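You operate a simulated robot arm through the tools that you are given. There is no shell and no other tool. Be economical: measure what you need, move in short steps, check, and stop when the job is done.

You run a simulated two-armed robot. Do the job below in one go: nothing can be reset, and whatever is moved stays where it is left.

JOB
Hold the steel dish steady and polish the smudge off.
Fine: lift the yellow box out first and put it back in after; put the cloth back. What is to be rubbed or washed off counts as gone when no trace of it is left.

Only the result counts: the job must be done as asked and must still hold three seconds after the hand-in. Knocking over, shifting, dropping, spilling or breaking anything else fails it. Flat cloth is picked up by pressing the open fingertips on it (5 to 10 N) and closing them slowly along it; thin cloth reads only 2 to 8 mm in the jaws.

ROBOT AND FRAMES
Two 7-joint arms with four-finger grippers on one trunk, on a base that drives. Base frame: it is fixed to the floor where the robot stands at the start and does not move with it; the origin is under the middle of the robot, x ahead of it, y to its left, z up; the surface under the hand at the start is at about z = 80. Readings come in cm, degrees, newtons and seconds.
The left shoulder is at the start at [4, 18.1, 113], the right one opposite. With the tool pointing down near the work surface each hand reaches from about 32 to 84 cm from the robot's upright axis, wherever it stands, measured 20 degrees to its own side. Places, roughly: inside of the steel dish [50, 10, 80]; sideboard top [60, 40, 80]. Payload 3.67 kg a hand.
Tool frame (each hand has its own): the origin (TCP) lies between the finger pads and is the grasp point; the fingertips stand 2.8 cm ahead of it; z points along the fingers, y is the line along which they close. Largest opening 11.2 cm; the body of the gripper starts 7.3 cm behind the TCP.
Orientation is that of the tool frame in the base frame, as a unit quaternion [x, y, z, w]. With the fingers straight down and closing along the base's y, the tool's x points along the base's -x, its y along +y and its z along -z.

CONTROLS
- The arms move only by the tool move_arm. It takes "left_moves", "right_moves" or both (then of equal length, played together; a hand with none holds still); each is a list of rows, each an object (a shift or turn left out is 0, a gripper value left out holds the last) with "xyz": the shift along the base's x, y, z in units of 40 mm (1.0 is 40 mm), a list of three; "delta_rot": the turn, a rotation vector about the base's x, y, z in units of 8 degrees (1.0 is 8 degrees), a list of three; "claw": the finger opening in cm, from 0 to 11.2. In form: [{"xyz": [x, y, z], "delta_rot": [ax, ay, az], "claw": claw}, ...]. A call has 1 to 10 rows; each row shifts and turns the commanded pose from where the row before left it. A call with a number of a shift or a turn outside -1 to 1 is refused whole. Each row takes 0.2 s and may step no farther than 5 cm and 8.6 degrees from the row before; otherwise, or with a gripper value out of range, the whole call is refused. A pose out of reach is approached as far as the arm can. The call stops where the force on the tool passes 90 N (or 10 N more than at its start, if that is more) or the arm is blocked; 0.2 s more then pass. The fingers move at their own pace and stop on an object; they squeeze with about 36 N. The grip force told is the motor's: it shows also when the fingers shut on nothing. Time passes only in rows, and 0.2 s behind the last, so rows that do not move let the fingers close. It gives the time, the measured TCP pose, the force on the tool (base axes), the opening and the grip force at its end, in the units of the frame above (readings bear some noise), with the torque about the TCP (base axes, N m) and any sound that the robot's microphone picked up.
- Cameras (640 x 400 px; columns grow to the right, rows downward): "scene" is now at [11.33, 2.68, 133.97]; the picture's right is [0.32, -0.95, 0.00], its down [-0.66, -0.22, -0.72] and it looks along [0.68, 0.23, -0.69] (base axes); focal length 258 px, centre (320, 200). "left" rides on the left gripper at [6, 1.8, -10.4] in its tool frame; the picture's right is [-0.29, 0.96, 0.00], its down [-0.80, -0.24, -0.55] and it looks along [-0.53, -0.16, 0.83] (tool axes); focal length 234 px, centre (320, 200). "right" rides on the right gripper at [6, -1.8, -10.4] in its tool frame; the picture's right is [0.29, 0.96, 0.00], its down [-0.80, 0.24, -0.55] and it looks along [-0.53, 0.16, 0.83] (tool axes); focal length 234 px, centre (320, 200). There is no depth. A picture from a camera that has moved, and an enlarged one, comes with that camera's place and axes in the base frame and with its lens. The place of the scene camera against the robot may be out by one fixed shift of up to 2.5 cm in any direction.
- capture(camera): a new picture of that camera. No time passes.
- move_column(by): slides the trunk up (or, below 0, down) by that many cm; the arms and the scene camera ride with it, the base frame stays. It gives what a move gives, with no picture.
- base_move(legs): drives the robot by 1 to 6 legs, each [ahead, left, turn to the left] in cm, cm and degrees, along the robot's own axes; the way and the turn of a leg run together, so that a leg with both is an arc; at most 150 cm and 180 degrees a leg. The arms and the cameras ride along, it lands a little off, and it stops where it bumps. It gives what a move gives.
- head_to(pan, tilt): turns the head with the scene camera to pan (to the left, within 86 degrees either way) and tilt (down, from -29 to 69), counted from straight ahead of the robot. It gives what a move gives.
- zoom(camera, box): a new picture of the part [left, top, right, bottom] of that camera's present view, enlarged. No time passes.
- hand_in(): hands the job in; it is judged then, once.

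Work in short steps. Places have to be worked out from the pictures, the camera data and where the tool is seen: move nearer, look again, correct. Check each grasp and each placing, and mend what went wrong. You have 120 turns and 88 pictures in all, those below and enlarged ones among them. Open the grippers and draw the arms clear of the work before you hand the job in, unless the task says otherwise; then end with one line.

The tools are called by a JSON object that holds its "api" and its "payload". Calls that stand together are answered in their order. move_arm: Moves the arms, as the interface text tells. Its arguments: {"type":"object","properties":{"left_moves":{"type":"array","items":{"type":"object","properties":{"xyz":{"type":"array","items":{"type":"number"}},"delta_rot":{"type":"array","items":{"type":"number"}},"claw":{"type":"number"}}}},"right_moves":{"type":"array","items":{"type":"object","properties":{"xyz":{"type":"array","items":{"type":"number"}},"delta_rot":{"type":"array","items":{"type":"number"}},"claw":{"type":"number"}}}}},"required":[]} The other tools are called the same way: move_column (by) slides the trunk up or down; base_move (legs) drives the base; head_to (pan, tilt) turns the head that bears the scene camera; capture (camera) takes a picture; zoom (camera, box) takes an enlarged picture of a part of a camera's view; hand_in () hands the job in.

At the start:

```text
clock: 0.0
left_tcp_pos: [50.58, 41.73, 104.73]
left_orientation: [0.0, 1.0, 0.0, 0.0]
left_ft_force: [0.3, -0.3, -0.6]
left_wrist_torque: [-0.01, 0.05, 0.0]
left_opening: 11.2
left_grasp_force: 0.1
right_tcp_pos: [58.04, -6.99, 102.53]
right_orientation: [0.001, 1.0, -0.001, 0.0]
right_ft_force: [0.3, 0.5, -0.9]
right_wrist_torque: [0.0, 0.02, -0.02]
right_opening: 11.22
right_grasp_force: 0.1
trunk travel left (down, up): [-25.0, 26.4]
robot x, y, heading: [-0.17, -0.08, 0.1]
head pan, tilt: [18.5, 43.9]
```

scene: 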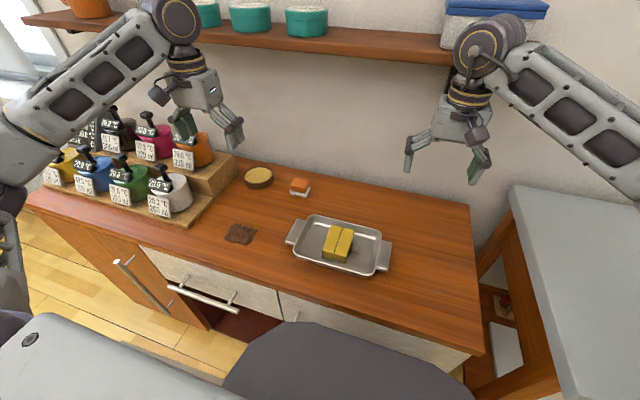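
right: 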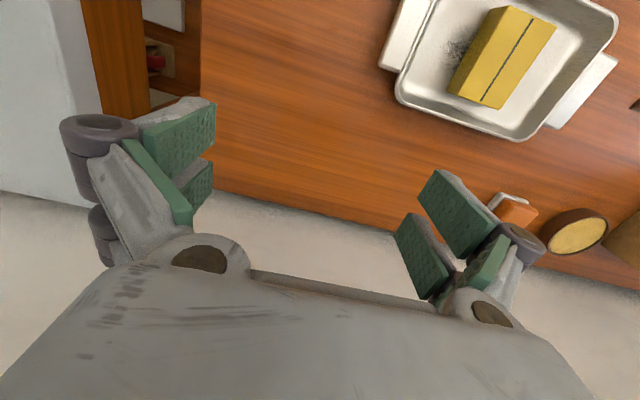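
left: 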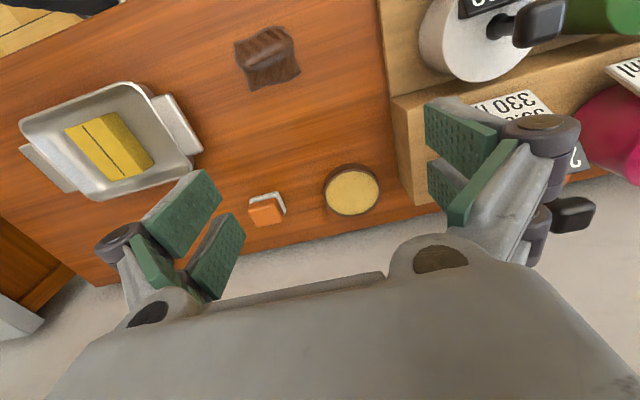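

The dish holds a yellow box, with a dark smudge next to it, and a brown cloth lies on the sideboard. I'll take closer views first.

{"api": "zoom", "payload": {"camera": "scene", "box": [210, 150, 410, 290]}}

{"api": "zoom", "payload": {"camera": "right", "box": [360, 0, 640, 175]}}

{"api": "zoom", "payload": {"camera": "left", "box": [0, 0, 400, 250]}}

```text
2.86 times, centred on (310, 220) of scene
camera zoom: at [11.33, 2.68, 133.97], right [0.32, -0.95, 0.0], down [-0.66, -0.22, -0.72], along [0.68, 0.23, -0.69], focal length 738 px, centre (349, 143)
```

zoom: 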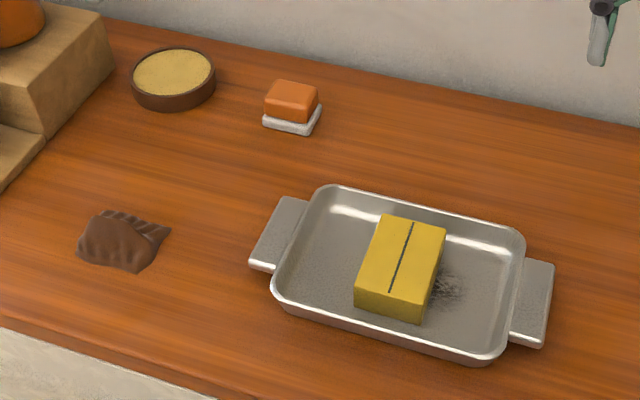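

```text
2.29 times, centred on (500, 88) of right
camera zoom: at [52.01, -8.91, 112.79], right [-0.29, 0.96, 0.0], down [0.8, 0.24, 0.55], along [0.53, 0.16, -0.83], focal length 535 px, centre (-91, 457)
```

zoom: 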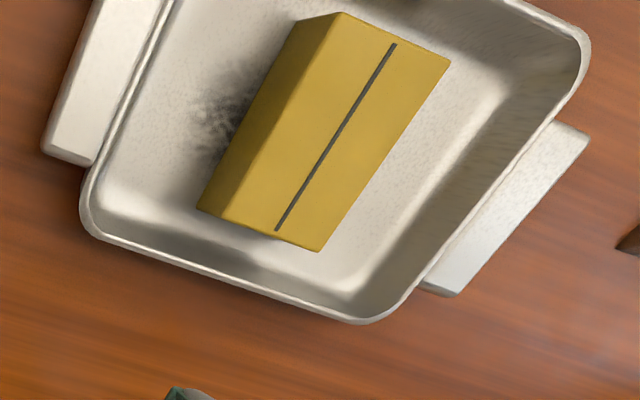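

```text
1.60 times, centred on (200, 125) of left
camera zoom: at [44.36, 43.31, 115.19], right [0.29, 0.96, 0.0], down [0.8, -0.24, 0.55], along [0.53, -0.16, -0.83], focal length 375 px, centre (512, 320)
```

zoom: 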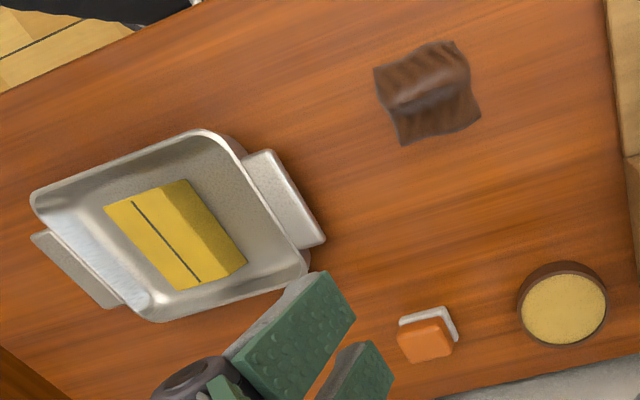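

By triangulation, the box top is centred near (47.6, 11, 83.2). It measures about 8 cm in x and 6 cm in y, and the smudge is at about (47.8, 6). I'll move the right hand aside and bring the left hand over the box.

{"api": "move_arm", "payload": {"left_moves": [{"xyz": [-0.1, -0.96, 0]}, {"xyz": [-0.1, -0.96, 0]}, {"xyz": [-0.1, -0.96, 0]}, {"xyz": [-0.1, -0.96, 0]}, {"xyz": [-0.1, -0.96, 0]}, {"xyz": [-0.1, -0.96, 0]}, {"xyz": [-0.1, -0.96, -0.3]}, {"xyz": [-0.05, -0.96, -0.5]}, {"xyz": [0, 0, -0.5]}, {}], "right_moves": [{"xyz": [-0.2, -0.8, 0]}, {"xyz": [-0.2, -0.8, 0]}, {"xyz": [-0.2, -0.8, 0]}, {"xyz": [-0.2, -0.8, 0]}, {}, {}, {}, {}, {}, {}]}}

{"api": "capture", "payload": {"camera": "left"}}

{"api": "capture", "payload": {"camera": "right"}}

{"api": "capture", "payload": {"camera": "scene"}}

```text
clock: 2.2
left_tcp_pos: [47.4, 11.09, 99.48]
left_orientation: [0.0, 1.0, 0.0, 0.0]
left_ft_force: [0.3, -0.6, -0.3]
left_wrist_torque: [0.01, 0.0, -0.02]
left_opening: 11.2
left_grasp_force: 0.0
right_tcp_pos: [54.83, -19.87, 102.64]
right_orientation: [0.0, 1.0, 0.0, 0.0]
right_ft_force: [-0.1, 0.2, 0.3]
right_wrist_torque: [0.02, -0.04, -0.01]
right_opening: 11.2
right_grasp_force: 0.1
trunk travel left (down, up): [-25.0, 26.4]
robot x, y, heading: [0.09, -0.17, -0.1]
head pan, tilt: [18.5, 43.9]
```

```text
81 pictures are left
camera left: at [41.29, 12.64, 109.91], right [0.29, 0.96, 0.0], down [0.8, -0.24, 0.55], along [0.53, -0.16, -0.83], focal length 234 px, centre (320, 200)
```

left: 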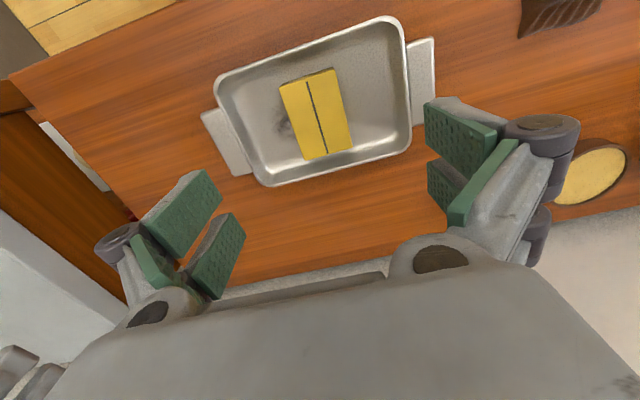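

```text
80 pictures are left
camera right: at [48.77, -21.73, 112.89], right [-0.29, 0.96, 0.0], down [0.8, 0.24, 0.55], along [0.53, 0.16, -0.83], focal length 234 px, centre (320, 200)
```

right: 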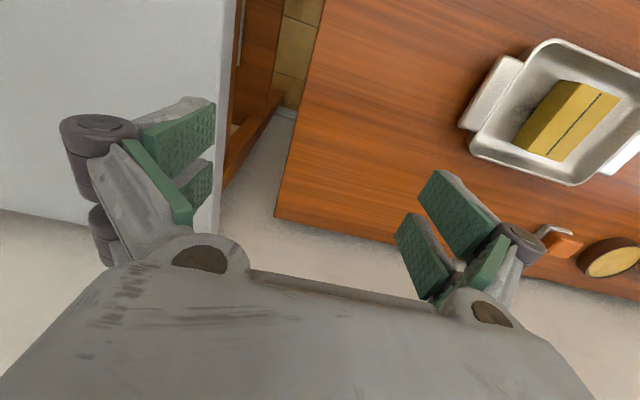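

```text
79 pictures are left
camera scene: at [11.33, 2.61, 133.97], right [0.32, -0.95, 0.0], down [-0.66, -0.22, -0.72], along [0.68, 0.23, -0.69], focal length 258 px, centre (320, 200)
```

scene: 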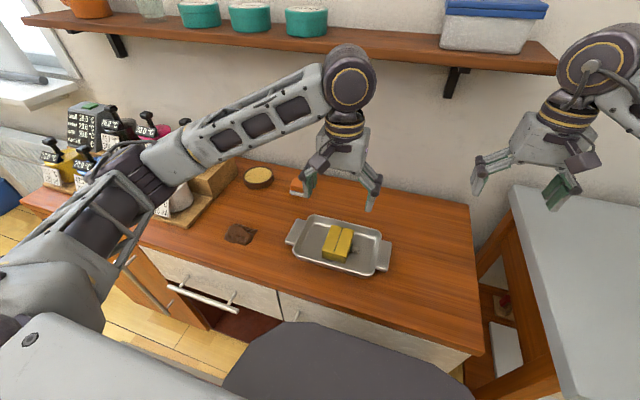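

The box is refined to about (47.8, 10.5), with sides parallel to the base axes. I'll narrow the claw to 8.5 cm and lower it around the box.

{"api": "move_arm", "payload": {"left_moves": [{"xyz": [0.1, -0.14, -0.6], "claw": 8.5}, {"xyz": [0, 0, -0.8]}, {"xyz": [0, 0, -0.8]}, {"xyz": [0, 0, -0.8]}, {"xyz": [0, 0, -0.6]}, {}]}}

{"api": "capture", "payload": {"camera": "left"}}

{"api": "zoom", "payload": {"camera": "scene", "box": [270, 180, 430, 290]}}

```text
clock: 3.6
left_tcp_pos: [47.81, 10.46, 85.13]
left_orientation: [0.0, 1.0, 0.0, 0.0]
left_ft_force: [0.3, -0.2, 0.1]
left_wrist_torque: [0.01, -0.04, 0.02]
left_opening: 8.49
left_grasp_force: 0.1
right_tcp_pos: [54.8, -19.85, 102.54]
right_orientation: [0.0, 1.0, 0.0, -0.001]
right_ft_force: [-1.0, -0.3, -0.2]
right_wrist_torque: [0.01, 0.02, -0.02]
right_opening: 11.22
right_grasp_force: 0.1
trunk travel left (down, up): [-25.0, 26.4]
robot x, y, heading: [0.05, 0.11, -0.1]
head pan, tilt: [18.5, 43.9]
```

```text
78 pictures are left
camera left: at [41.82, 12.06, 95.5], right [0.29, 0.96, 0.0], down [0.8, -0.24, 0.55], along [0.53, -0.16, -0.83], focal length 234 px, centre (320, 200)
```

left: 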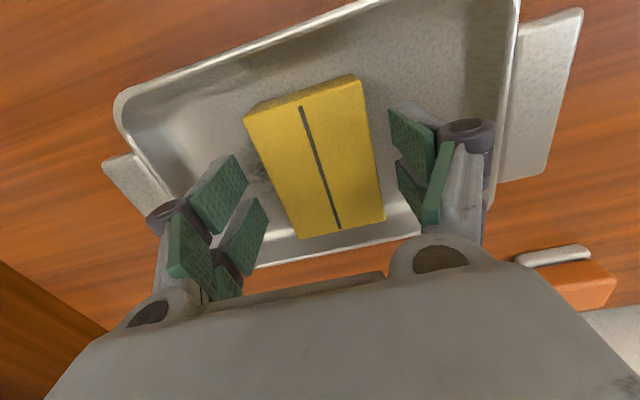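

```text
3.64 times, centred on (350, 235) of scene
camera zoom: at [11.33, 2.65, 133.97], right [0.32, -0.95, 0.0], down [-0.66, -0.22, -0.72], along [0.68, 0.23, -0.69], focal length 940 px, centre (211, 73)
```

zoom: 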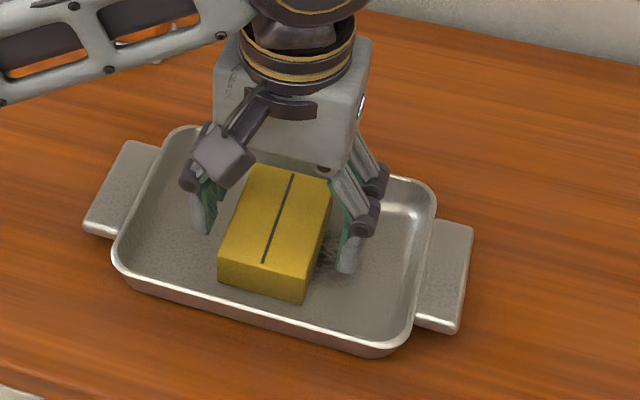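

The fingers straddle the box with room on both sides. I'll lower another 0.8 cm and close.

{"api": "move_arm", "payload": {"left_moves": [{"xyz": [0, 0, -0.2]}, {"claw": 7}, {"claw": 5}, {"claw": 5}, {"claw": 4.5}]}}

```text
clock: 4.8
left_tcp_pos: [48.07, 10.48, 84.28]
left_orientation: [0.0, 1.0, 0.0, 0.001]
left_ft_force: [0.2, -0.1, 1.9]
left_wrist_torque: [0.05, -0.08, 0.0]
left_opening: 5.95
left_grasp_force: 35.8
right_tcp_pos: [54.79, -19.89, 102.63]
right_orientation: [0.0, 1.0, 0.0, 0.001]
right_ft_force: [0.0, 0.2, -0.4]
right_wrist_torque: [0.0, 0.0, -0.01]
right_opening: 11.18
right_grasp_force: 0.1
trunk travel left (down, up): [-25.0, 26.4]
robot x, y, heading: [0.37, 0.24, 0.1]
head pan, tilt: [18.5, 43.9]
```

The box is gripped at 5.95 cm. I'll lift it.

{"api": "move_arm", "payload": {"left_moves": [{"xyz": [0, 0, 0.3]}, {"xyz": [0, 0, 0.6]}, {"xyz": [0, 0, 0.8]}, {"xyz": [0, 0, 0.8]}, {}]}}

{"api": "capture", "payload": {"camera": "left"}}

{"api": "zoom", "payload": {"camera": "scene", "box": [210, 150, 410, 290]}}

```text
clock: 6.0
left_tcp_pos: [47.86, 10.54, 94.41]
left_orientation: [0.001, 1.0, 0.0, -0.001]
left_ft_force: [-0.5, 0.0, -0.9]
left_wrist_torque: [0.01, -0.02, -0.01]
left_opening: 5.96
left_grasp_force: 35.4
right_tcp_pos: [54.81, -19.89, 102.55]
right_orientation: [0.0, 1.0, 0.0, 0.0]
right_ft_force: [0.3, -0.1, 0.6]
right_wrist_torque: [0.0, 0.02, -0.01]
right_opening: 11.2
right_grasp_force: 0.0
trunk travel left (down, up): [-25.0, 26.4]
robot x, y, heading: [0.01, 0.04, -0.0]
head pan, tilt: [18.5, 43.9]
```

```text
76 pictures are left
camera left: at [41.82, 12.13, 104.79], right [0.29, 0.96, 0.0], down [0.8, -0.24, 0.55], along [0.53, -0.16, -0.83], focal length 234 px, centre (320, 200)
```

left: 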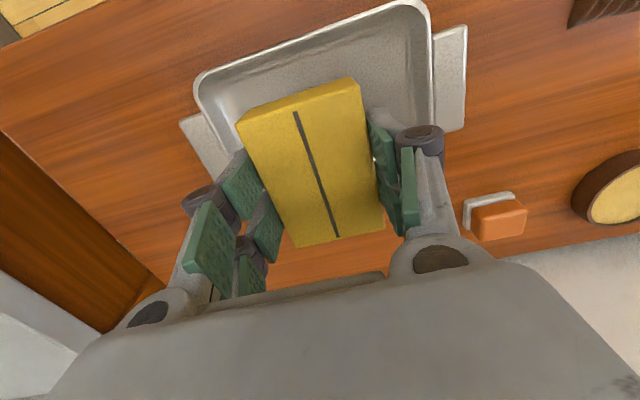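

```text
2.86 times, centred on (310, 220) of scene
camera zoom: at [11.36, 2.68, 133.96], right [0.32, -0.95, 0.0], down [-0.66, -0.22, -0.72], along [0.68, 0.23, -0.69], focal length 738 px, centre (349, 143)
```

zoom: 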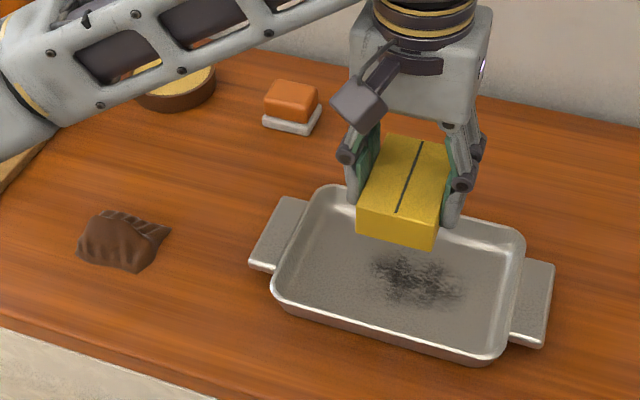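

The box is lifted cleanly and the whole smudge is visible. I'll carry the box to the free spot near (55.5, 30).

{"api": "move_arm", "payload": {"left_moves": [{"xyz": [0.3, 0.8, 0]}, {"xyz": [0.3, 0.8, 0]}, {"xyz": [0.3, 0.8, 0]}, {"xyz": [0.3, 0.8, 0]}, {"xyz": [0.3, 0.8, 0]}, {"xyz": [0.4, 0.88, 0]}, {"xyz": [0, 0, -0.8]}, {"xyz": [0, 0, -0.8]}, {"xyz": [0, 0, -0.5]}, {}]}}

{"api": "capture", "payload": {"camera": "left"}}

{"api": "zoom", "payload": {"camera": "scene", "box": [210, 150, 410, 290]}}

```text
clock: 8.2
left_tcp_pos: [55.78, 30.01, 85.93]
left_orientation: [0.001, 1.0, 0.0, -0.001]
left_ft_force: [0.5, -0.6, -1.3]
left_wrist_torque: [0.0, 0.02, 0.03]
left_opening: 5.97
left_grasp_force: 36.5
right_tcp_pos: [54.68, -19.81, 102.54]
right_orientation: [0.001, 1.0, 0.0, 0.0]
right_ft_force: [-0.6, 0.2, 0.1]
right_wrist_torque: [0.0, 0.02, 0.0]
right_opening: 11.17
right_grasp_force: 0.1
trunk travel left (down, up): [-25.0, 26.4]
robot x, y, heading: [-0.15, -0.17, -0.1]
head pan, tilt: [18.5, 43.9]
```

```text
74 pictures are left
camera left: at [49.51, 31.55, 96.35], right [0.29, 0.96, 0.0], down [0.8, -0.24, 0.55], along [0.53, -0.16, -0.83], focal length 234 px, centre (320, 200)
```

left: 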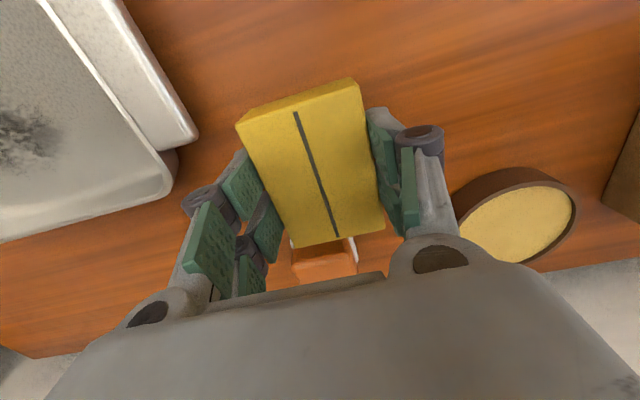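

```text
2.86 times, centred on (310, 220) of scene
camera zoom: at [11.33, 2.67, 133.97], right [0.32, -0.95, 0.0], down [-0.66, -0.22, -0.72], along [0.68, 0.23, -0.69], focal length 738 px, centre (349, 143)
```

zoom: 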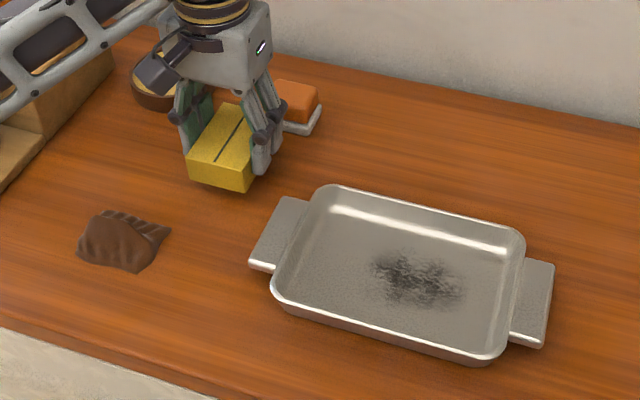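

The spot is clear, so I'll lower gently until contact.

{"api": "move_arm", "payload": {"left_moves": [{"xyz": [0, 0, -0.3]}, {"xyz": [0, 0, -0.1]}, {}]}}

```text
clock: 9.0
left_tcp_pos: [55.57, 29.98, 84.3]
left_orientation: [0.0, 1.0, 0.0, 0.0]
left_ft_force: [0.8, -0.2, -2.1]
left_wrist_torque: [0.05, -0.01, -0.02]
left_opening: 5.96
left_grasp_force: 36.9
right_tcp_pos: [54.84, -19.78, 102.57]
right_orientation: [0.0, 1.0, 0.0, 0.0]
right_ft_force: [0.6, 0.9, 0.3]
right_wrist_torque: [0.0, 0.0, -0.04]
right_opening: 11.19
right_grasp_force: 0.1
trunk travel left (down, up): [-25.0, 26.4]
robot x, y, heading: [-0.46, 0.17, 0.2]
head pan, tilt: [18.5, 43.9]
```

Not yet in contact. I'll go down in small steps.

{"api": "move_arm", "payload": {"left_moves": [{"xyz": [0, 0, -0.07]}, {}]}}

{"api": "move_arm", "payload": {"left_moves": [{"xyz": [0, 0, -0.06]}, {}]}}

```text
clock: 9.6
left_tcp_pos: [55.65, 29.9, 84.09]
left_orientation: [0.0, 1.0, 0.0, 0.0]
left_ft_force: [0.0, -0.1, -1.2]
left_wrist_torque: [-0.02, -0.01, 0.01]
left_opening: 5.97
left_grasp_force: 36.2
right_tcp_pos: [54.84, -19.64, 102.55]
right_orientation: [0.001, 1.0, -0.001, -0.001]
right_ft_force: [-0.3, 0.0, 0.1]
right_wrist_torque: [-0.02, 0.02, -0.03]
right_opening: 11.18
right_grasp_force: 0.0
trunk travel left (down, up): [-25.0, 26.4]
robot x, y, heading: [0.12, 0.08, -0.2]
head pan, tilt: [18.5, 43.9]
```

```text
clock: 10.2
left_tcp_pos: [55.62, 30.04, 83.89]
left_orientation: [-0.001, 1.0, 0.0, 0.0]
left_ft_force: [-0.3, -0.1, -0.8]
left_wrist_torque: [-0.01, 0.0, 0.04]
left_opening: 5.96
left_grasp_force: 35.4
right_tcp_pos: [54.8, -19.79, 102.46]
right_orientation: [0.0, 1.0, 0.0, 0.0]
right_ft_force: [-0.5, 0.0, 0.3]
right_wrist_torque: [0.02, 0.01, -0.01]
right_opening: 11.2
right_grasp_force: 0.1
trunk travel left (down, up): [-25.0, 26.4]
robot x, y, heading: [0.2, -0.04, 0.1]
head pan, tilt: [18.5, 43.9]
```

{"api": "move_arm", "payload": {"left_moves": [{"xyz": [0, 0, -0.06]}, {}]}}

{"api": "move_arm", "payload": {"left_moves": [{"xyz": [0, 0, -0.06]}, {}]}}

```text
clock: 10.8
left_tcp_pos: [55.55, 29.9, 83.72]
left_orientation: [0.0, 1.0, 0.0, 0.001]
left_ft_force: [0.0, 0.4, 7.1]
left_wrist_torque: [0.07, 0.35, -0.05]
left_opening: 5.96
left_grasp_force: 36.1
right_tcp_pos: [54.8, -19.86, 102.52]
right_orientation: [0.0, 1.0, 0.001, 0.0]
right_ft_force: [0.7, 0.1, 0.9]
right_wrist_torque: [-0.01, 0.0, -0.01]
right_opening: 11.2
right_grasp_force: 0.0
trunk travel left (down, up): [-25.0, 26.4]
robot x, y, heading: [0.16, -0.19, 0.1]
head pan, tilt: [18.5, 43.9]
```

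```text
clock: 11.4
left_tcp_pos: [55.53, 29.97, 83.68]
left_orientation: [-0.001, 1.0, 0.0, 0.003]
left_ft_force: [6.5, 5.2, 27.0]
left_wrist_torque: [0.16, 0.55, -0.07]
left_opening: 5.94
left_grasp_force: 36.3
right_tcp_pos: [54.77, -20.03, 102.62]
right_orientation: [0.0, 1.0, 0.0, 0.002]
right_ft_force: [-0.2, 0.3, 0.1]
right_wrist_torque: [-0.02, -0.01, -0.02]
right_opening: 11.21
right_grasp_force: 0.0
trunk travel left (down, up): [-25.0, 26.4]
robot x, y, heading: [0.11, 0.17, 0.0]
head pan, tilt: [18.5, 43.9]
```

The box is on the table: contact came at TCP 83.7, so the dish floor is about 0.6 cm above it. I'll ease the force, release and rise.

{"api": "move_arm", "payload": {"left_moves": [{"xyz": [0, 0, 0.06]}, {"claw": 7}, {"claw": 8.5}, {"xyz": [0, 0, 0.5]}, {"xyz": [0, 0, 0.9]}, {"xyz": [0, 0, 0.9]}, {"xyz": [0, 0, 0.9]}, {}]}}

{"api": "capture", "payload": {"camera": "left"}}

```text
clock: 13.2
left_tcp_pos: [55.33, 29.85, 96.61]
left_orientation: [0.001, 1.0, 0.0, -0.001]
left_ft_force: [0.1, 0.7, 0.2]
left_wrist_torque: [-0.02, 0.01, 0.0]
left_opening: 8.5
left_grasp_force: 0.2
right_tcp_pos: [54.83, -19.74, 102.55]
right_orientation: [-0.001, 1.0, -0.001, 0.0]
right_ft_force: [0.0, -0.1, 0.3]
right_wrist_torque: [0.0, 0.02, 0.0]
right_opening: 11.21
right_grasp_force: 0.0
trunk travel left (down, up): [-25.0, 26.4]
robot x, y, heading: [-0.39, -0.22, 0.1]
head pan, tilt: [18.5, 43.9]
```

```text
72 pictures are left
camera left: at [49.1, 31.45, 107.02], right [0.29, 0.96, 0.0], down [0.8, -0.24, 0.55], along [0.53, -0.16, -0.83], focal length 234 px, centre (320, 200)
```

left: 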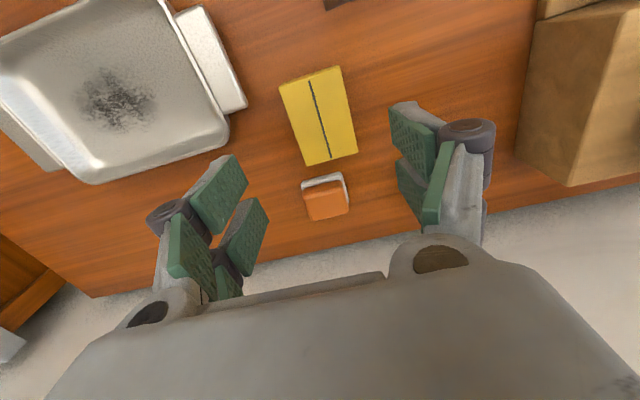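

The box stands free and clear of the sponge. The smudge spans roughly x 44.5–50.5 and y 5.5–13.5. Next I'll look at the cloth near (43.7, 36.5).

{"api": "move_arm", "payload": {"left_moves": [{"xyz": [-0.75, 0.42, 0], "claw": 5}, {"xyz": [-0.75, 0.42, 0]}, {"xyz": [-0.75, 0.42, 0]}, {"xyz": [-0.75, 0.42, 0]}, {}]}}

{"api": "capture", "payload": {"camera": "left"}}

{"api": "zoom", "payload": {"camera": "scene", "box": [190, 190, 310, 270]}}

```text
clock: 14.4
left_tcp_pos: [43.45, 36.44, 96.25]
left_orientation: [0.0, 1.0, -0.001, -0.001]
left_ft_force: [0.3, -0.1, -0.3]
left_wrist_torque: [0.0, -0.01, -0.04]
left_opening: 4.98
left_grasp_force: 0.0
right_tcp_pos: [54.93, -19.99, 102.44]
right_orientation: [-0.001, 1.0, 0.001, -0.001]
right_ft_force: [0.8, -0.2, -0.1]
right_wrist_torque: [-0.01, 0.04, -0.04]
right_opening: 11.23
right_grasp_force: 0.0
trunk travel left (down, up): [-25.0, 26.4]
robot x, y, heading: [0.06, -0.18, -0.1]
head pan, tilt: [18.5, 43.9]
```

```text
71 pictures are left
camera left: at [37.29, 38.04, 106.83], right [0.29, 0.96, 0.0], down [0.8, -0.24, 0.55], along [0.53, -0.16, -0.83], focal length 234 px, centre (320, 200)
```

left: 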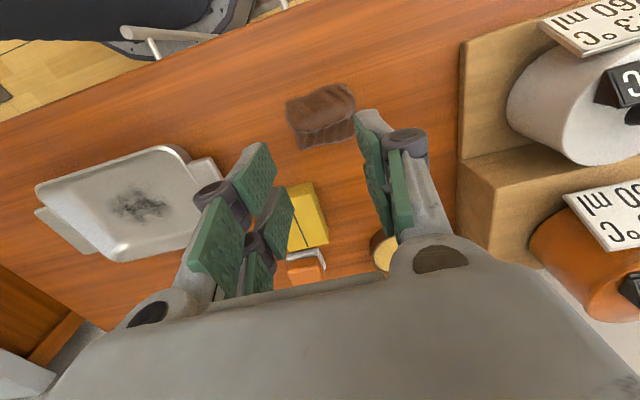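

```text
5.00 times, centred on (250, 230) of scene
camera zoom: at [11.45, 2.62, 133.96], right [0.32, -0.95, 0.0], down [-0.66, -0.22, -0.72], along [0.68, 0.23, -0.69], focal length 1292 px, centre (670, 50)
```

zoom: 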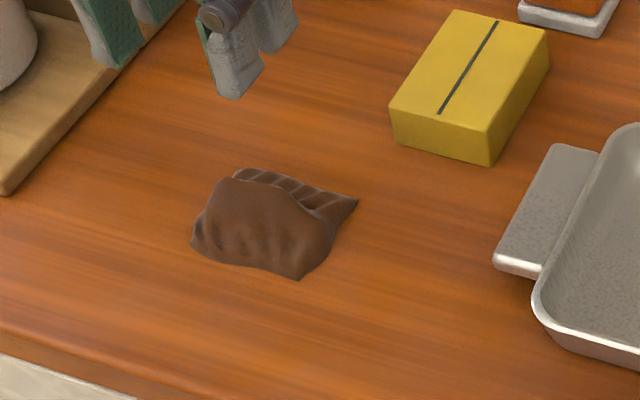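

I'll enlarge the wrist view of the cloth to see its ridge.

{"api": "zoom", "payload": {"camera": "left", "box": [260, 65, 380, 160]}}

```text
4.21 times, centred on (320, 112) of left
camera zoom: at [37.29, 38.04, 106.83], right [0.29, 0.96, 0.0], down [0.8, -0.24, 0.55], along [0.53, -0.16, -0.83], focal length 986 px, centre (320, 568)
```

zoom: 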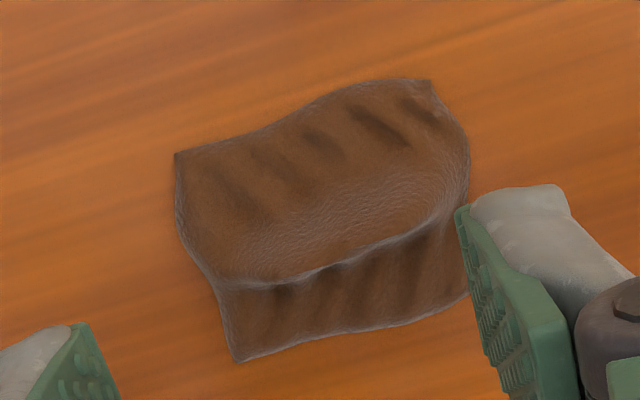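

The cloth has a ridge running along y near x≈44, so I'll pinch it along x. I'll turn the left tool −90° about z.

{"api": "move_arm", "payload": {"left_moves": [{"delta_rot": [0, 0, -0.9375]}, {"delta_rot": [0, 0, -0.9375]}, {"delta_rot": [0, 0, -0.9375]}, {"delta_rot": [0, 0, -0.9375]}, {"delta_rot": [0, 0, -0.9375]}, {"delta_rot": [0, 0, -0.9375]}]}}

{"api": "move_arm", "payload": {"left_moves": [{"delta_rot": [0, 0, -0.9375]}, {"delta_rot": [0, 0, -0.9375]}, {"delta_rot": [0, 0, -0.9375]}, {"delta_rot": [0, 0, -0.9375]}, {"delta_rot": [0, 0, -0.9375]}, {"delta_rot": [0, 0, -0.9375]}, {}]}}

{"api": "capture", "payload": {"camera": "left"}}

{"api": "capture", "payload": {"camera": "scene"}}

```text
clock: 15.8
left_tcp_pos: [43.48, 36.67, 96.38]
left_orientation: [0.384, 0.923, 0.0, 0.0]
left_ft_force: [-0.2, -0.2, -0.6]
left_wrist_torque: [-0.01, 0.01, 0.0]
left_opening: 5.02
left_grasp_force: 0.0
right_tcp_pos: [54.91, -19.84, 102.45]
right_orientation: [0.001, 1.0, 0.0, 0.0]
right_ft_force: [-0.6, 0.4, 0.1]
right_wrist_torque: [-0.02, -0.03, 0.03]
right_opening: 11.18
right_grasp_force: 0.0
trunk travel left (down, up): [-25.0, 26.4]
robot x, y, heading: [0.08, -0.25, -0.3]
head pan, tilt: [18.5, 43.9]
```

```text
clock: 17.4
left_tcp_pos: [43.51, 36.71, 96.42]
left_orientation: [0.708, 0.706, 0.001, 0.0]
left_ft_force: [-0.2, 0.5, 0.9]
left_wrist_torque: [0.01, 0.01, -0.01]
left_opening: 5.0
left_grasp_force: 0.0
right_tcp_pos: [54.75, -19.78, 102.45]
right_orientation: [0.0, 1.0, -0.001, 0.0]
right_ft_force: [-0.7, -0.7, -0.2]
right_wrist_torque: [0.02, 0.01, 0.0]
right_opening: 11.21
right_grasp_force: 0.1
trunk travel left (down, up): [-25.0, 26.4]
robot x, y, heading: [-0.1, 0.04, -0.1]
head pan, tilt: [18.5, 43.9]
```

```text
68 pictures are left
camera left: at [45.21, 42.45, 106.81], right [0.96, -0.29, 0.0], down [-0.24, -0.8, 0.55], along [-0.16, -0.53, -0.83], focal length 234 px, centre (320, 200)
```

left: 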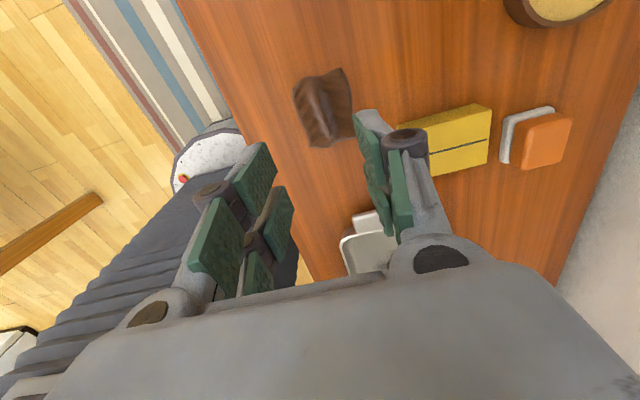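

```text
67 pictures are left
camera scene: at [11.32, 2.67, 133.97], right [0.32, -0.95, 0.0], down [-0.66, -0.22, -0.72], along [0.68, 0.23, -0.69], focal length 258 px, centre (320, 200)
```

scene: 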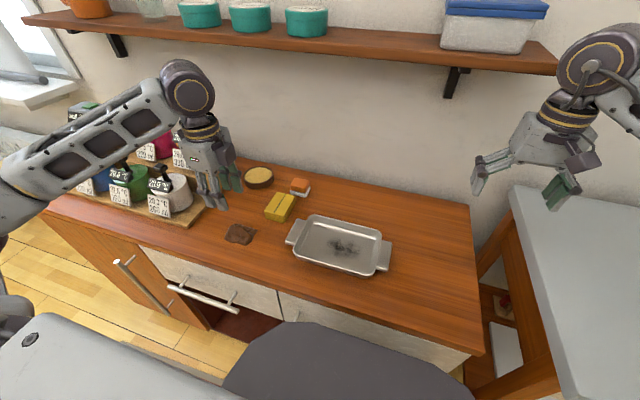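

The cloth is centred near (43.9, 37). I'll lower over it with the fingers straddling the ridge.

{"api": "move_arm", "payload": {"left_moves": [{"xyz": [0.1, 0.05, -0.7]}, {"xyz": [0, 0, -0.8]}, {"xyz": [0, 0, -0.8]}, {"xyz": [0, 0, -0.4]}, {}]}}

{"api": "capture", "payload": {"camera": "left"}}

{"api": "zoom", "payload": {"camera": "scene", "box": [120, 110, 360, 270]}}

```text
clock: 18.6
left_tcp_pos: [44.13, 36.9, 85.63]
left_orientation: [0.707, 0.707, -0.001, 0.0]
left_ft_force: [-0.5, 0.0, 0.5]
left_wrist_torque: [0.01, -0.02, -0.01]
left_opening: 4.97
left_grasp_force: 0.1
right_tcp_pos: [54.79, -19.8, 102.36]
right_orientation: [0.0, 1.0, 0.0, 0.0]
right_ft_force: [0.1, 0.8, -0.6]
right_wrist_torque: [0.03, 0.01, 0.0]
right_opening: 11.2
right_grasp_force: 0.0
trunk travel left (down, up): [-25.0, 26.4]
robot x, y, heading: [0.25, 0.07, 0.1]
head pan, tilt: [18.5, 43.9]
```

```text
66 pictures are left
camera left: at [45.76, 42.7, 96.03], right [0.96, -0.29, 0.0], down [-0.24, -0.8, 0.55], along [-0.16, -0.53, -0.83], focal length 234 px, centre (320, 200)
```

left: 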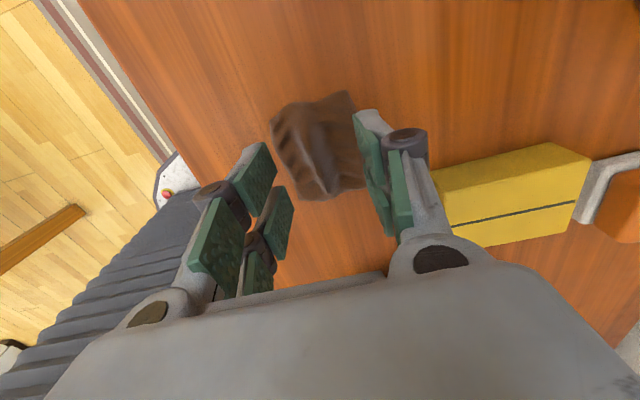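

```text
2.50 times, centred on (240, 190) of scene
camera zoom: at [11.32, 2.66, 133.97], right [0.32, -0.95, 0.0], down [-0.66, -0.22, -0.72], along [0.68, 0.23, -0.69], focal length 646 px, centre (520, 225)
```

zoom: 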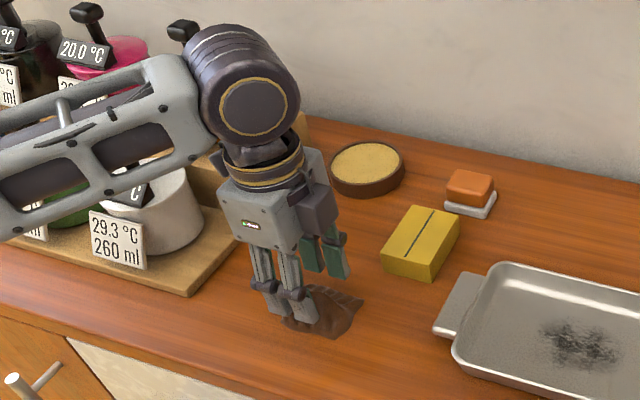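

I'm centred on the cloth. I'll narrow to 4 cm and press down gently in small steps.

{"api": "move_arm", "payload": {"left_moves": [{"claw": 4}, {"xyz": [0, 0, -0.4]}, {"xyz": [0, 0, -0.15]}, {}]}}

{"api": "move_arm", "payload": {"left_moves": [{"xyz": [0, 0, -0.06]}, {}]}}

```text
clock: 19.6
left_tcp_pos: [43.95, 36.89, 83.6]
left_orientation: [0.706, 0.708, 0.001, 0.0]
left_ft_force: [0.0, 0.9, 0.4]
left_wrist_torque: [0.01, 0.02, 0.02]
left_opening: 3.99
left_grasp_force: 0.0
right_tcp_pos: [54.78, -19.81, 102.55]
right_orientation: [0.0, 1.0, 0.0, 0.0]
right_ft_force: [0.3, -0.3, 0.5]
right_wrist_torque: [0.04, 0.03, 0.0]
right_opening: 11.2
right_grasp_force: 0.0
trunk travel left (down, up): [-25.0, 26.4]
robot x, y, heading: [-0.14, -0.06, -0.1]
head pan, tilt: [18.5, 43.9]
```

```text
clock: 20.2
left_tcp_pos: [44.01, 36.88, 83.4]
left_orientation: [0.707, 0.707, 0.001, 0.001]
left_ft_force: [0.7, 2.7, 15.9]
left_wrist_torque: [0.05, 0.04, -0.02]
left_opening: 4.01
left_grasp_force: 0.3
right_tcp_pos: [54.76, -19.81, 102.65]
right_orientation: [-0.001, 1.0, 0.0, 0.0]
right_ft_force: [-0.1, -0.1, -1.3]
right_wrist_torque: [0.01, 0.0, -0.03]
right_opening: 11.22
right_grasp_force: 0.0
trunk travel left (down, up): [-25.0, 26.4]
robot x, y, heading: [0.18, 0.01, -0.0]
head pan, tilt: [18.5, 43.9]
```

Contact reads 16 N, so I'll ease to about 8 N and close slowly.

{"api": "move_arm", "payload": {"left_moves": [{"xyz": [0, 0, -0.0], "claw": 4}, {"xyz": [0, 0, 0.024]}, {"claw": 3.5}, {"claw": 3}, {"claw": 2.5}, {"claw": 2}, {"claw": 1.5}, {"claw": 1}, {"claw": 0.5}, {"claw": 0}]}}

{"api": "move_arm", "payload": {"left_moves": [{}, {"xyz": [0, 0, 0.4]}, {"xyz": [0, 0, 0.5]}, {"xyz": [0, 0, 0.6]}, {}]}}

{"api": "capture", "payload": {"camera": "left"}}

{"api": "zoom", "payload": {"camera": "scene", "box": [120, 110, 360, 270]}}

```text
clock: 22.4
left_tcp_pos: [43.9, 36.85, 83.38]
left_orientation: [0.707, 0.707, 0.002, 0.0]
left_ft_force: [6.7, -0.8, 23.3]
left_wrist_torque: [-0.1, -0.15, 0.01]
left_opening: 2.39
left_grasp_force: 36.2
right_tcp_pos: [54.73, -19.83, 102.52]
right_orientation: [0.0, 1.0, 0.001, 0.0]
right_ft_force: [-0.4, 0.1, -0.1]
right_wrist_torque: [0.0, 0.0, 0.02]
right_opening: 11.21
right_grasp_force: 0.0
trunk travel left (down, up): [-25.0, 26.4]
robot x, y, heading: [0.18, -0.16, 0.0]
head pan, tilt: [18.5, 43.9]
```

```text
clock: 23.6
left_tcp_pos: [43.9, 36.92, 89.26]
left_orientation: [0.707, 0.707, 0.0, -0.001]
left_ft_force: [1.0, -0.2, -0.1]
left_wrist_torque: [-0.01, -0.01, -0.01]
left_opening: 2.4
left_grasp_force: 36.3
right_tcp_pos: [54.86, -19.86, 102.51]
right_orientation: [0.0, 1.0, 0.0, 0.001]
right_ft_force: [-0.3, -0.1, -0.1]
right_wrist_torque: [0.01, 0.04, -0.01]
right_opening: 11.2
right_grasp_force: 0.1
trunk travel left (down, up): [-25.0, 26.4]
robot x, y, heading: [-0.3, 0.02, 0.1]
head pan, tilt: [18.5, 43.9]
```

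```text
64 pictures are left
camera left: at [45.62, 42.77, 99.68], right [0.96, -0.29, 0.0], down [-0.24, -0.8, 0.55], along [-0.16, -0.53, -0.83], focal length 234 px, centre (320, 200)
```

left: 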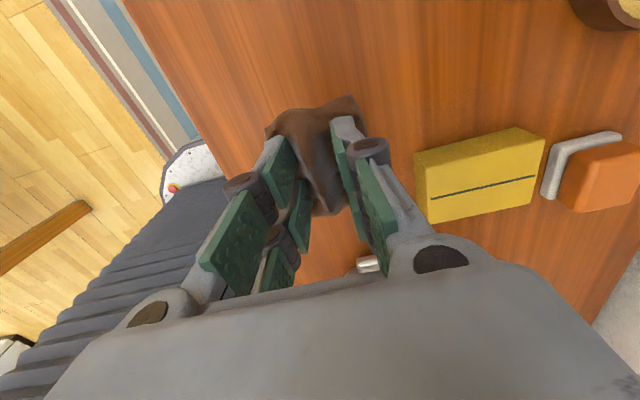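

```text
2.50 times, centred on (240, 190) of scene
camera zoom: at [11.32, 2.67, 133.97], right [0.32, -0.95, 0.0], down [-0.66, -0.22, -0.72], along [0.68, 0.23, -0.69], focal length 646 px, centre (520, 225)
```

zoom: 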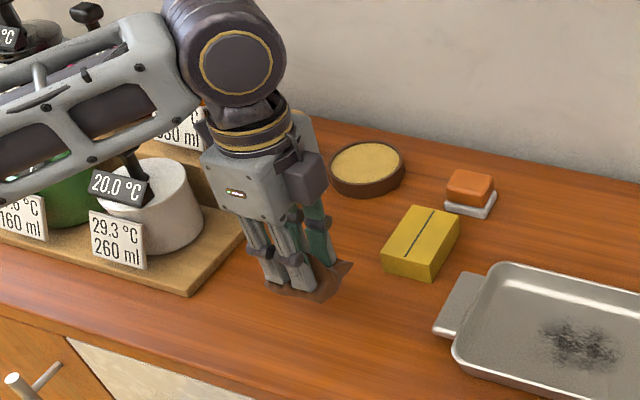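

The cloth is held. Next I'll turn the right tool +90° about z so it can grip the right handle across x, leaning outward.

{"api": "move_arm", "payload": {"right_moves": [{"delta_rot": [0, 0, 0.9375]}, {"delta_rot": [0, 0, 0.9375]}, {"delta_rot": [0, 0, 0.9375]}, {"delta_rot": [0, 0, 0.9375]}, {"delta_rot": [0, 0, 0.9375]}, {"delta_rot": [0, 0, 0.9375]}, {"delta_rot": [0, 0, 0.9375]}, {"delta_rot": [0, 0, 0.9375]}, {"delta_rot": [0, 0, 0.9375]}, {"delta_rot": [0, 0, 0.9375]}]}}

{"api": "move_arm", "payload": {"right_moves": [{"delta_rot": [0, 0, 0.9375]}, {"delta_rot": [0, 0, 0.9375]}, {"xyz": [-0.4, 0.5, 0], "delta_rot": [0.9375, 0, 0]}, {"xyz": [-0.4, 0.5, 0], "delta_rot": [0.9375, 0, 0]}, {"xyz": [-0.4, 0.5, 0], "delta_rot": [0.9375, 0, 0]}, {"xyz": [-0.4, 0.5, 0], "delta_rot": [0.9375, 0, 0]}, {}]}}

{"api": "capture", "payload": {"camera": "right"}}

{"api": "capture", "payload": {"camera": "scene"}}

```text
clock: 25.8
left_tcp_pos: [44.04, 36.97, 89.23]
left_orientation: [0.707, 0.707, 0.0, 0.0]
left_ft_force: [0.0, -0.4, -0.4]
left_wrist_torque: [0.04, -0.02, 0.05]
left_opening: 2.39
left_grasp_force: 36.0
right_tcp_pos: [54.82, -19.73, 102.39]
right_orientation: [-0.383, 0.924, 0.0, 0.0]
right_ft_force: [0.0, 0.7, 0.7]
right_wrist_torque: [0.01, 0.02, -0.02]
right_opening: 11.19
right_grasp_force: 0.0
right hand out of reach, approached as far as the arm can: row 7, 8, 9, 10
trunk travel left (down, up): [-25.0, 26.4]
robot x, y, heading: [0.09, 0.01, -0.0]
head pan, tilt: [18.5, 43.9]
```

```text
clock: 27.4
left_tcp_pos: [44.13, 36.91, 89.32]
left_orientation: [0.707, 0.707, 0.0, 0.0]
left_ft_force: [0.6, -0.4, 0.0]
left_wrist_torque: [0.01, 0.02, 0.01]
left_opening: 2.4
left_grasp_force: 36.0
right_tcp_pos: [48.42, -11.88, 102.46]
right_orientation: [-0.369, 0.893, 0.24, 0.098]
right_ft_force: [0.4, 0.1, -0.8]
right_wrist_torque: [0.02, -0.03, -0.04]
right_opening: 11.18
right_grasp_force: 0.0
right hand out of reach, approached as far as the arm can: row 1, 2
trunk travel left (down, up): [-25.0, 26.4]
robot x, y, heading: [-0.33, 0.16, 0.1]
head pan, tilt: [18.5, 43.9]
```

```text
62 pictures are left
camera right: at [45.39, -21.91, 108.72], right [-0.88, 0.41, 0.24], down [0.39, 0.36, 0.85], along [0.26, 0.84, -0.48], focal length 234 px, centre (320, 200)
```

right: 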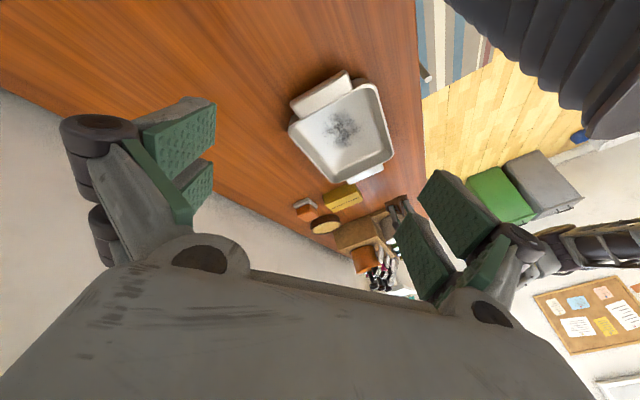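

```text
61 pictures are left
camera scene: at [11.35, 2.69, 133.97], right [0.32, -0.95, 0.0], down [-0.66, -0.22, -0.72], along [0.68, 0.23, -0.69], focal length 258 px, centre (320, 200)
```

scene: 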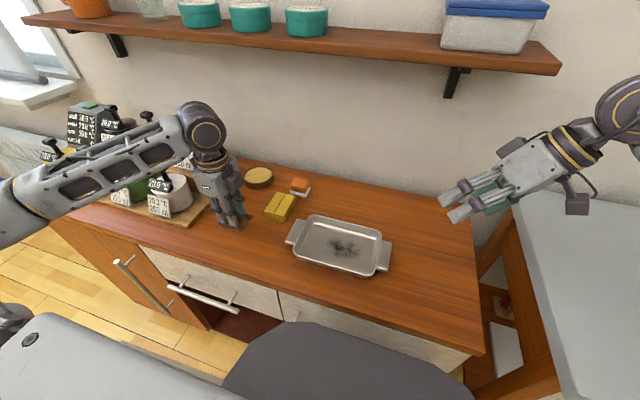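

The right yaw stopped at 45°, at the wrist limit in that pose. I'll try the remaining 45° about the tilted axis now that the hand is closer.

{"api": "move_arm", "payload": {"right_moves": [{"delta_rot": [0, -0.469, 0.812]}, {"delta_rot": [0, -0.469, 0.812]}, {"delta_rot": [0, -0.469, 0.812]}, {"delta_rot": [0, -0.469, 0.812]}, {"delta_rot": [0, -0.469, 0.812]}, {"delta_rot": [0, -0.469, 0.812]}, {}]}}

```text
clock: 29.0
left_tcp_pos: [43.95, 36.98, 89.23]
left_orientation: [0.707, 0.707, 0.0, 0.0]
left_ft_force: [1.2, -0.7, 0.4]
left_wrist_torque: [0.02, -0.02, 0.03]
left_opening: 2.42
left_grasp_force: 35.8
right_tcp_pos: [48.17, -12.47, 103.35]
right_orientation: [-0.446, 0.859, 0.225, 0.112]
right_ft_force: [-0.5, 0.4, -0.4]
right_wrist_torque: [0.02, -0.01, -0.01]
right_opening: 11.19
right_grasp_force: 0.1
right hand out of reach, approached as far as the arm can: row 2, 3, 4, 5, 6
trunk travel left (down, up): [-25.0, 26.4]
robot x, y, heading: [0.18, 0.02, -0.0]
head pan, tilt: [18.5, 43.9]
```

Blocked. I'll turn the right tool the other way, to yaw −90°, keeping the outward lean.

{"api": "move_arm", "payload": {"right_moves": [{"delta_rot": [0, 0.469, -0.812]}, {"delta_rot": [0, 0.469, -0.812]}, {"delta_rot": [0, 0.469, -0.812]}, {"delta_rot": [0, 0.469, -0.812]}, {"delta_rot": [0, 0.469, -0.812]}, {"delta_rot": [0, 0.469, -0.812]}, {"delta_rot": [0, 0.469, -0.812]}, {"delta_rot": [0, 0.469, -0.812]}, {"delta_rot": [0, 0.469, -0.812]}, {"delta_rot": [0, 0.469, -0.812]}]}}

{"api": "move_arm", "payload": {"right_moves": [{"delta_rot": [0, 0.469, -0.812]}, {"delta_rot": [0, 0.469, -0.812]}, {"delta_rot": [0, 0.469, -0.812]}, {"delta_rot": [0, 0.469, -0.812]}, {"delta_rot": [0, 0.469, -0.812]}, {"delta_rot": [0, 0.469, -0.812]}, {"delta_rot": [0, 0.469, -0.812]}, {"delta_rot": [0, 0.469, -0.812]}, {"delta_rot": [0, 0.469, -0.812]}, {}]}}

```text
clock: 31.2
left_tcp_pos: [44.08, 37.22, 89.18]
left_orientation: [0.707, 0.707, 0.001, 0.0]
left_ft_force: [0.7, 0.4, 0.0]
left_wrist_torque: [0.06, 0.02, 0.02]
left_opening: 2.39
left_grasp_force: 36.0
right_tcp_pos: [48.15, -12.54, 103.46]
right_orientation: [0.168, 0.951, 0.254, -0.054]
right_ft_force: [0.5, -0.9, 0.0]
right_wrist_torque: [0.0, -0.04, 0.0]
right_opening: 11.19
right_grasp_force: 0.1
trunk travel left (down, up): [-25.0, 26.4]
robot x, y, heading: [-0.16, 0.41, -0.1]
head pan, tilt: [18.5, 43.9]
```

```text
clock: 33.4
left_tcp_pos: [44.01, 36.85, 89.29]
left_orientation: [0.707, 0.707, 0.0, 0.0]
left_ft_force: [0.2, 0.4, 0.6]
left_wrist_torque: [0.01, -0.02, 0.01]
left_opening: 2.4
left_grasp_force: 36.0
right_tcp_pos: [48.01, -12.51, 103.39]
right_orientation: [0.669, 0.694, 0.191, -0.186]
right_ft_force: [-1.1, -0.7, 0.4]
right_wrist_torque: [-0.02, -0.02, -0.01]
right_opening: 11.19
right_grasp_force: 0.0
trunk travel left (down, up): [-25.0, 26.4]
robot x, y, heading: [0.04, 0.01, -0.0]
head pan, tilt: [18.5, 43.9]
```

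The right tool is now at about yaw −88° with a 30° lean. I'll move it to about 8 cm back from the right handle and look.

{"api": "move_arm", "payload": {"right_moves": [{"xyz": [0, 0.45, -0.8], "delta_rot": [0, 0.13, -0.22]}, {"xyz": [0, 0.45, -0.8]}, {"xyz": [0, 0.45, -0.8]}, {"xyz": [0, 0.45, -0.9]}, {}]}}

{"api": "capture", "payload": {"camera": "right"}}

{"api": "zoom", "payload": {"camera": "scene", "box": [270, 150, 510, 310]}}

```text
clock: 34.6
left_tcp_pos: [44.01, 36.88, 89.09]
left_orientation: [0.707, 0.707, 0.0, 0.0]
left_ft_force: [-0.2, 0.3, -0.3]
left_wrist_torque: [-0.02, -0.04, 0.0]
left_opening: 2.38
left_grasp_force: 36.4
right_tcp_pos: [47.98, -5.32, 90.05]
right_orientation: [0.681, 0.682, 0.187, -0.189]
right_ft_force: [-0.1, 0.7, 0.1]
right_wrist_torque: [0.03, 0.0, 0.01]
right_opening: 11.19
right_grasp_force: 0.1
trunk travel left (down, up): [-25.0, 26.4]
robot x, y, heading: [0.0, -0.16, -0.0]
head pan, tilt: [18.5, 43.9]
```

```text
60 pictures are left
camera right: at [46.07, -5.63, 102.02], right [0.96, 0.25, 0.15], down [0.24, -0.97, 0.07], along [0.16, -0.03, -0.99], focal length 234 px, centre (320, 200)
```

right: 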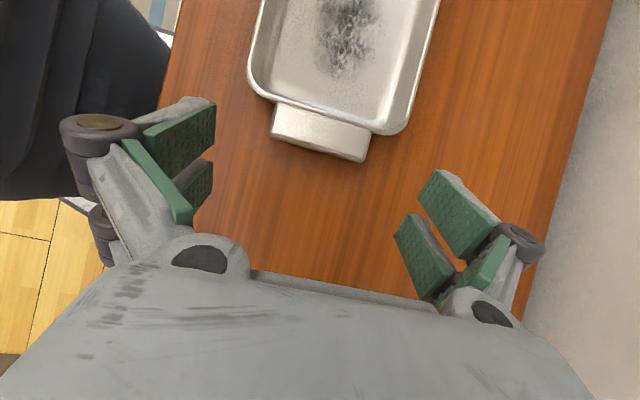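

```text
2.50 times, centred on (390, 230) of scene
camera zoom: at [11.29, 2.64, 133.97], right [0.32, -0.95, 0.0], down [-0.66, -0.22, -0.72], along [0.68, 0.23, -0.69], focal length 646 px, centre (145, 125)
```

zoom: 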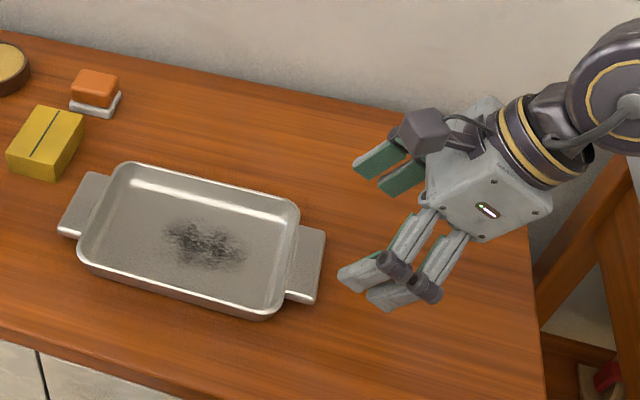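

The right handle spans x 44.1–52.2 and y about −1.8 to 0.8. I'll advance along the tool axis to straddle it, stopping a bit short.

{"api": "move_arm", "payload": {"right_moves": [{"xyz": [0.04, 0.3, -0.55]}, {"xyz": [0, 0.3, -0.55]}, {"xyz": [0, 0.15, -0.3]}, {}]}}

{"api": "capture", "payload": {"camera": "right"}}

{"api": "zoom", "payload": {"camera": "scene", "box": [330, 200, 450, 280]}}

```text
clock: 35.6
left_tcp_pos: [44.07, 36.97, 89.35]
left_orientation: [0.707, 0.707, 0.0, 0.0]
left_ft_force: [0.8, -0.3, -1.3]
left_wrist_torque: [-0.02, -0.03, 0.03]
left_opening: 2.39
left_grasp_force: 35.8
right_tcp_pos: [48.71, -2.82, 85.05]
right_orientation: [0.684, 0.681, 0.19, -0.181]
right_ft_force: [-0.1, 0.0, -0.2]
right_wrist_torque: [-0.03, -0.01, 0.01]
right_opening: 11.21
right_grasp_force: 0.0
trunk travel left (down, up): [-25.0, 26.4]
robot x, y, heading: [0.38, -0.02, 0.0]
head pan, tilt: [18.5, 43.9]
```

```text
58 pictures are left
camera right: at [46.7, -3.07, 96.94], right [0.96, 0.24, 0.16], down [0.23, -0.97, 0.08], along [0.17, -0.04, -0.98], focal length 234 px, centre (320, 200)
```

right: 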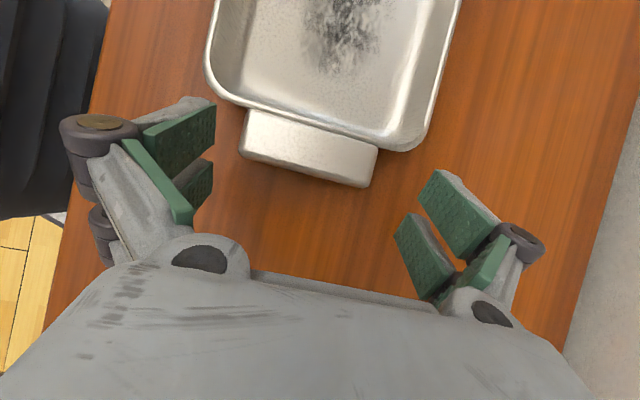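

```text
5.00 times, centred on (390, 240) of scene
camera zoom: at [11.22, 2.77, 134.07], right [0.32, -0.95, 0.0], down [-0.66, -0.22, -0.72], along [0.68, 0.23, -0.69], focal length 1292 px, centre (-30, 0)
```

zoom: 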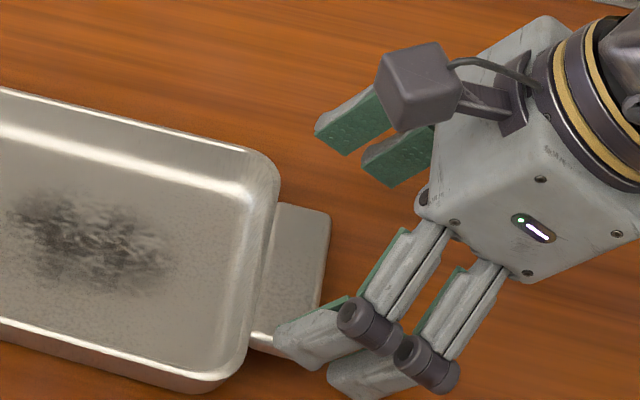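

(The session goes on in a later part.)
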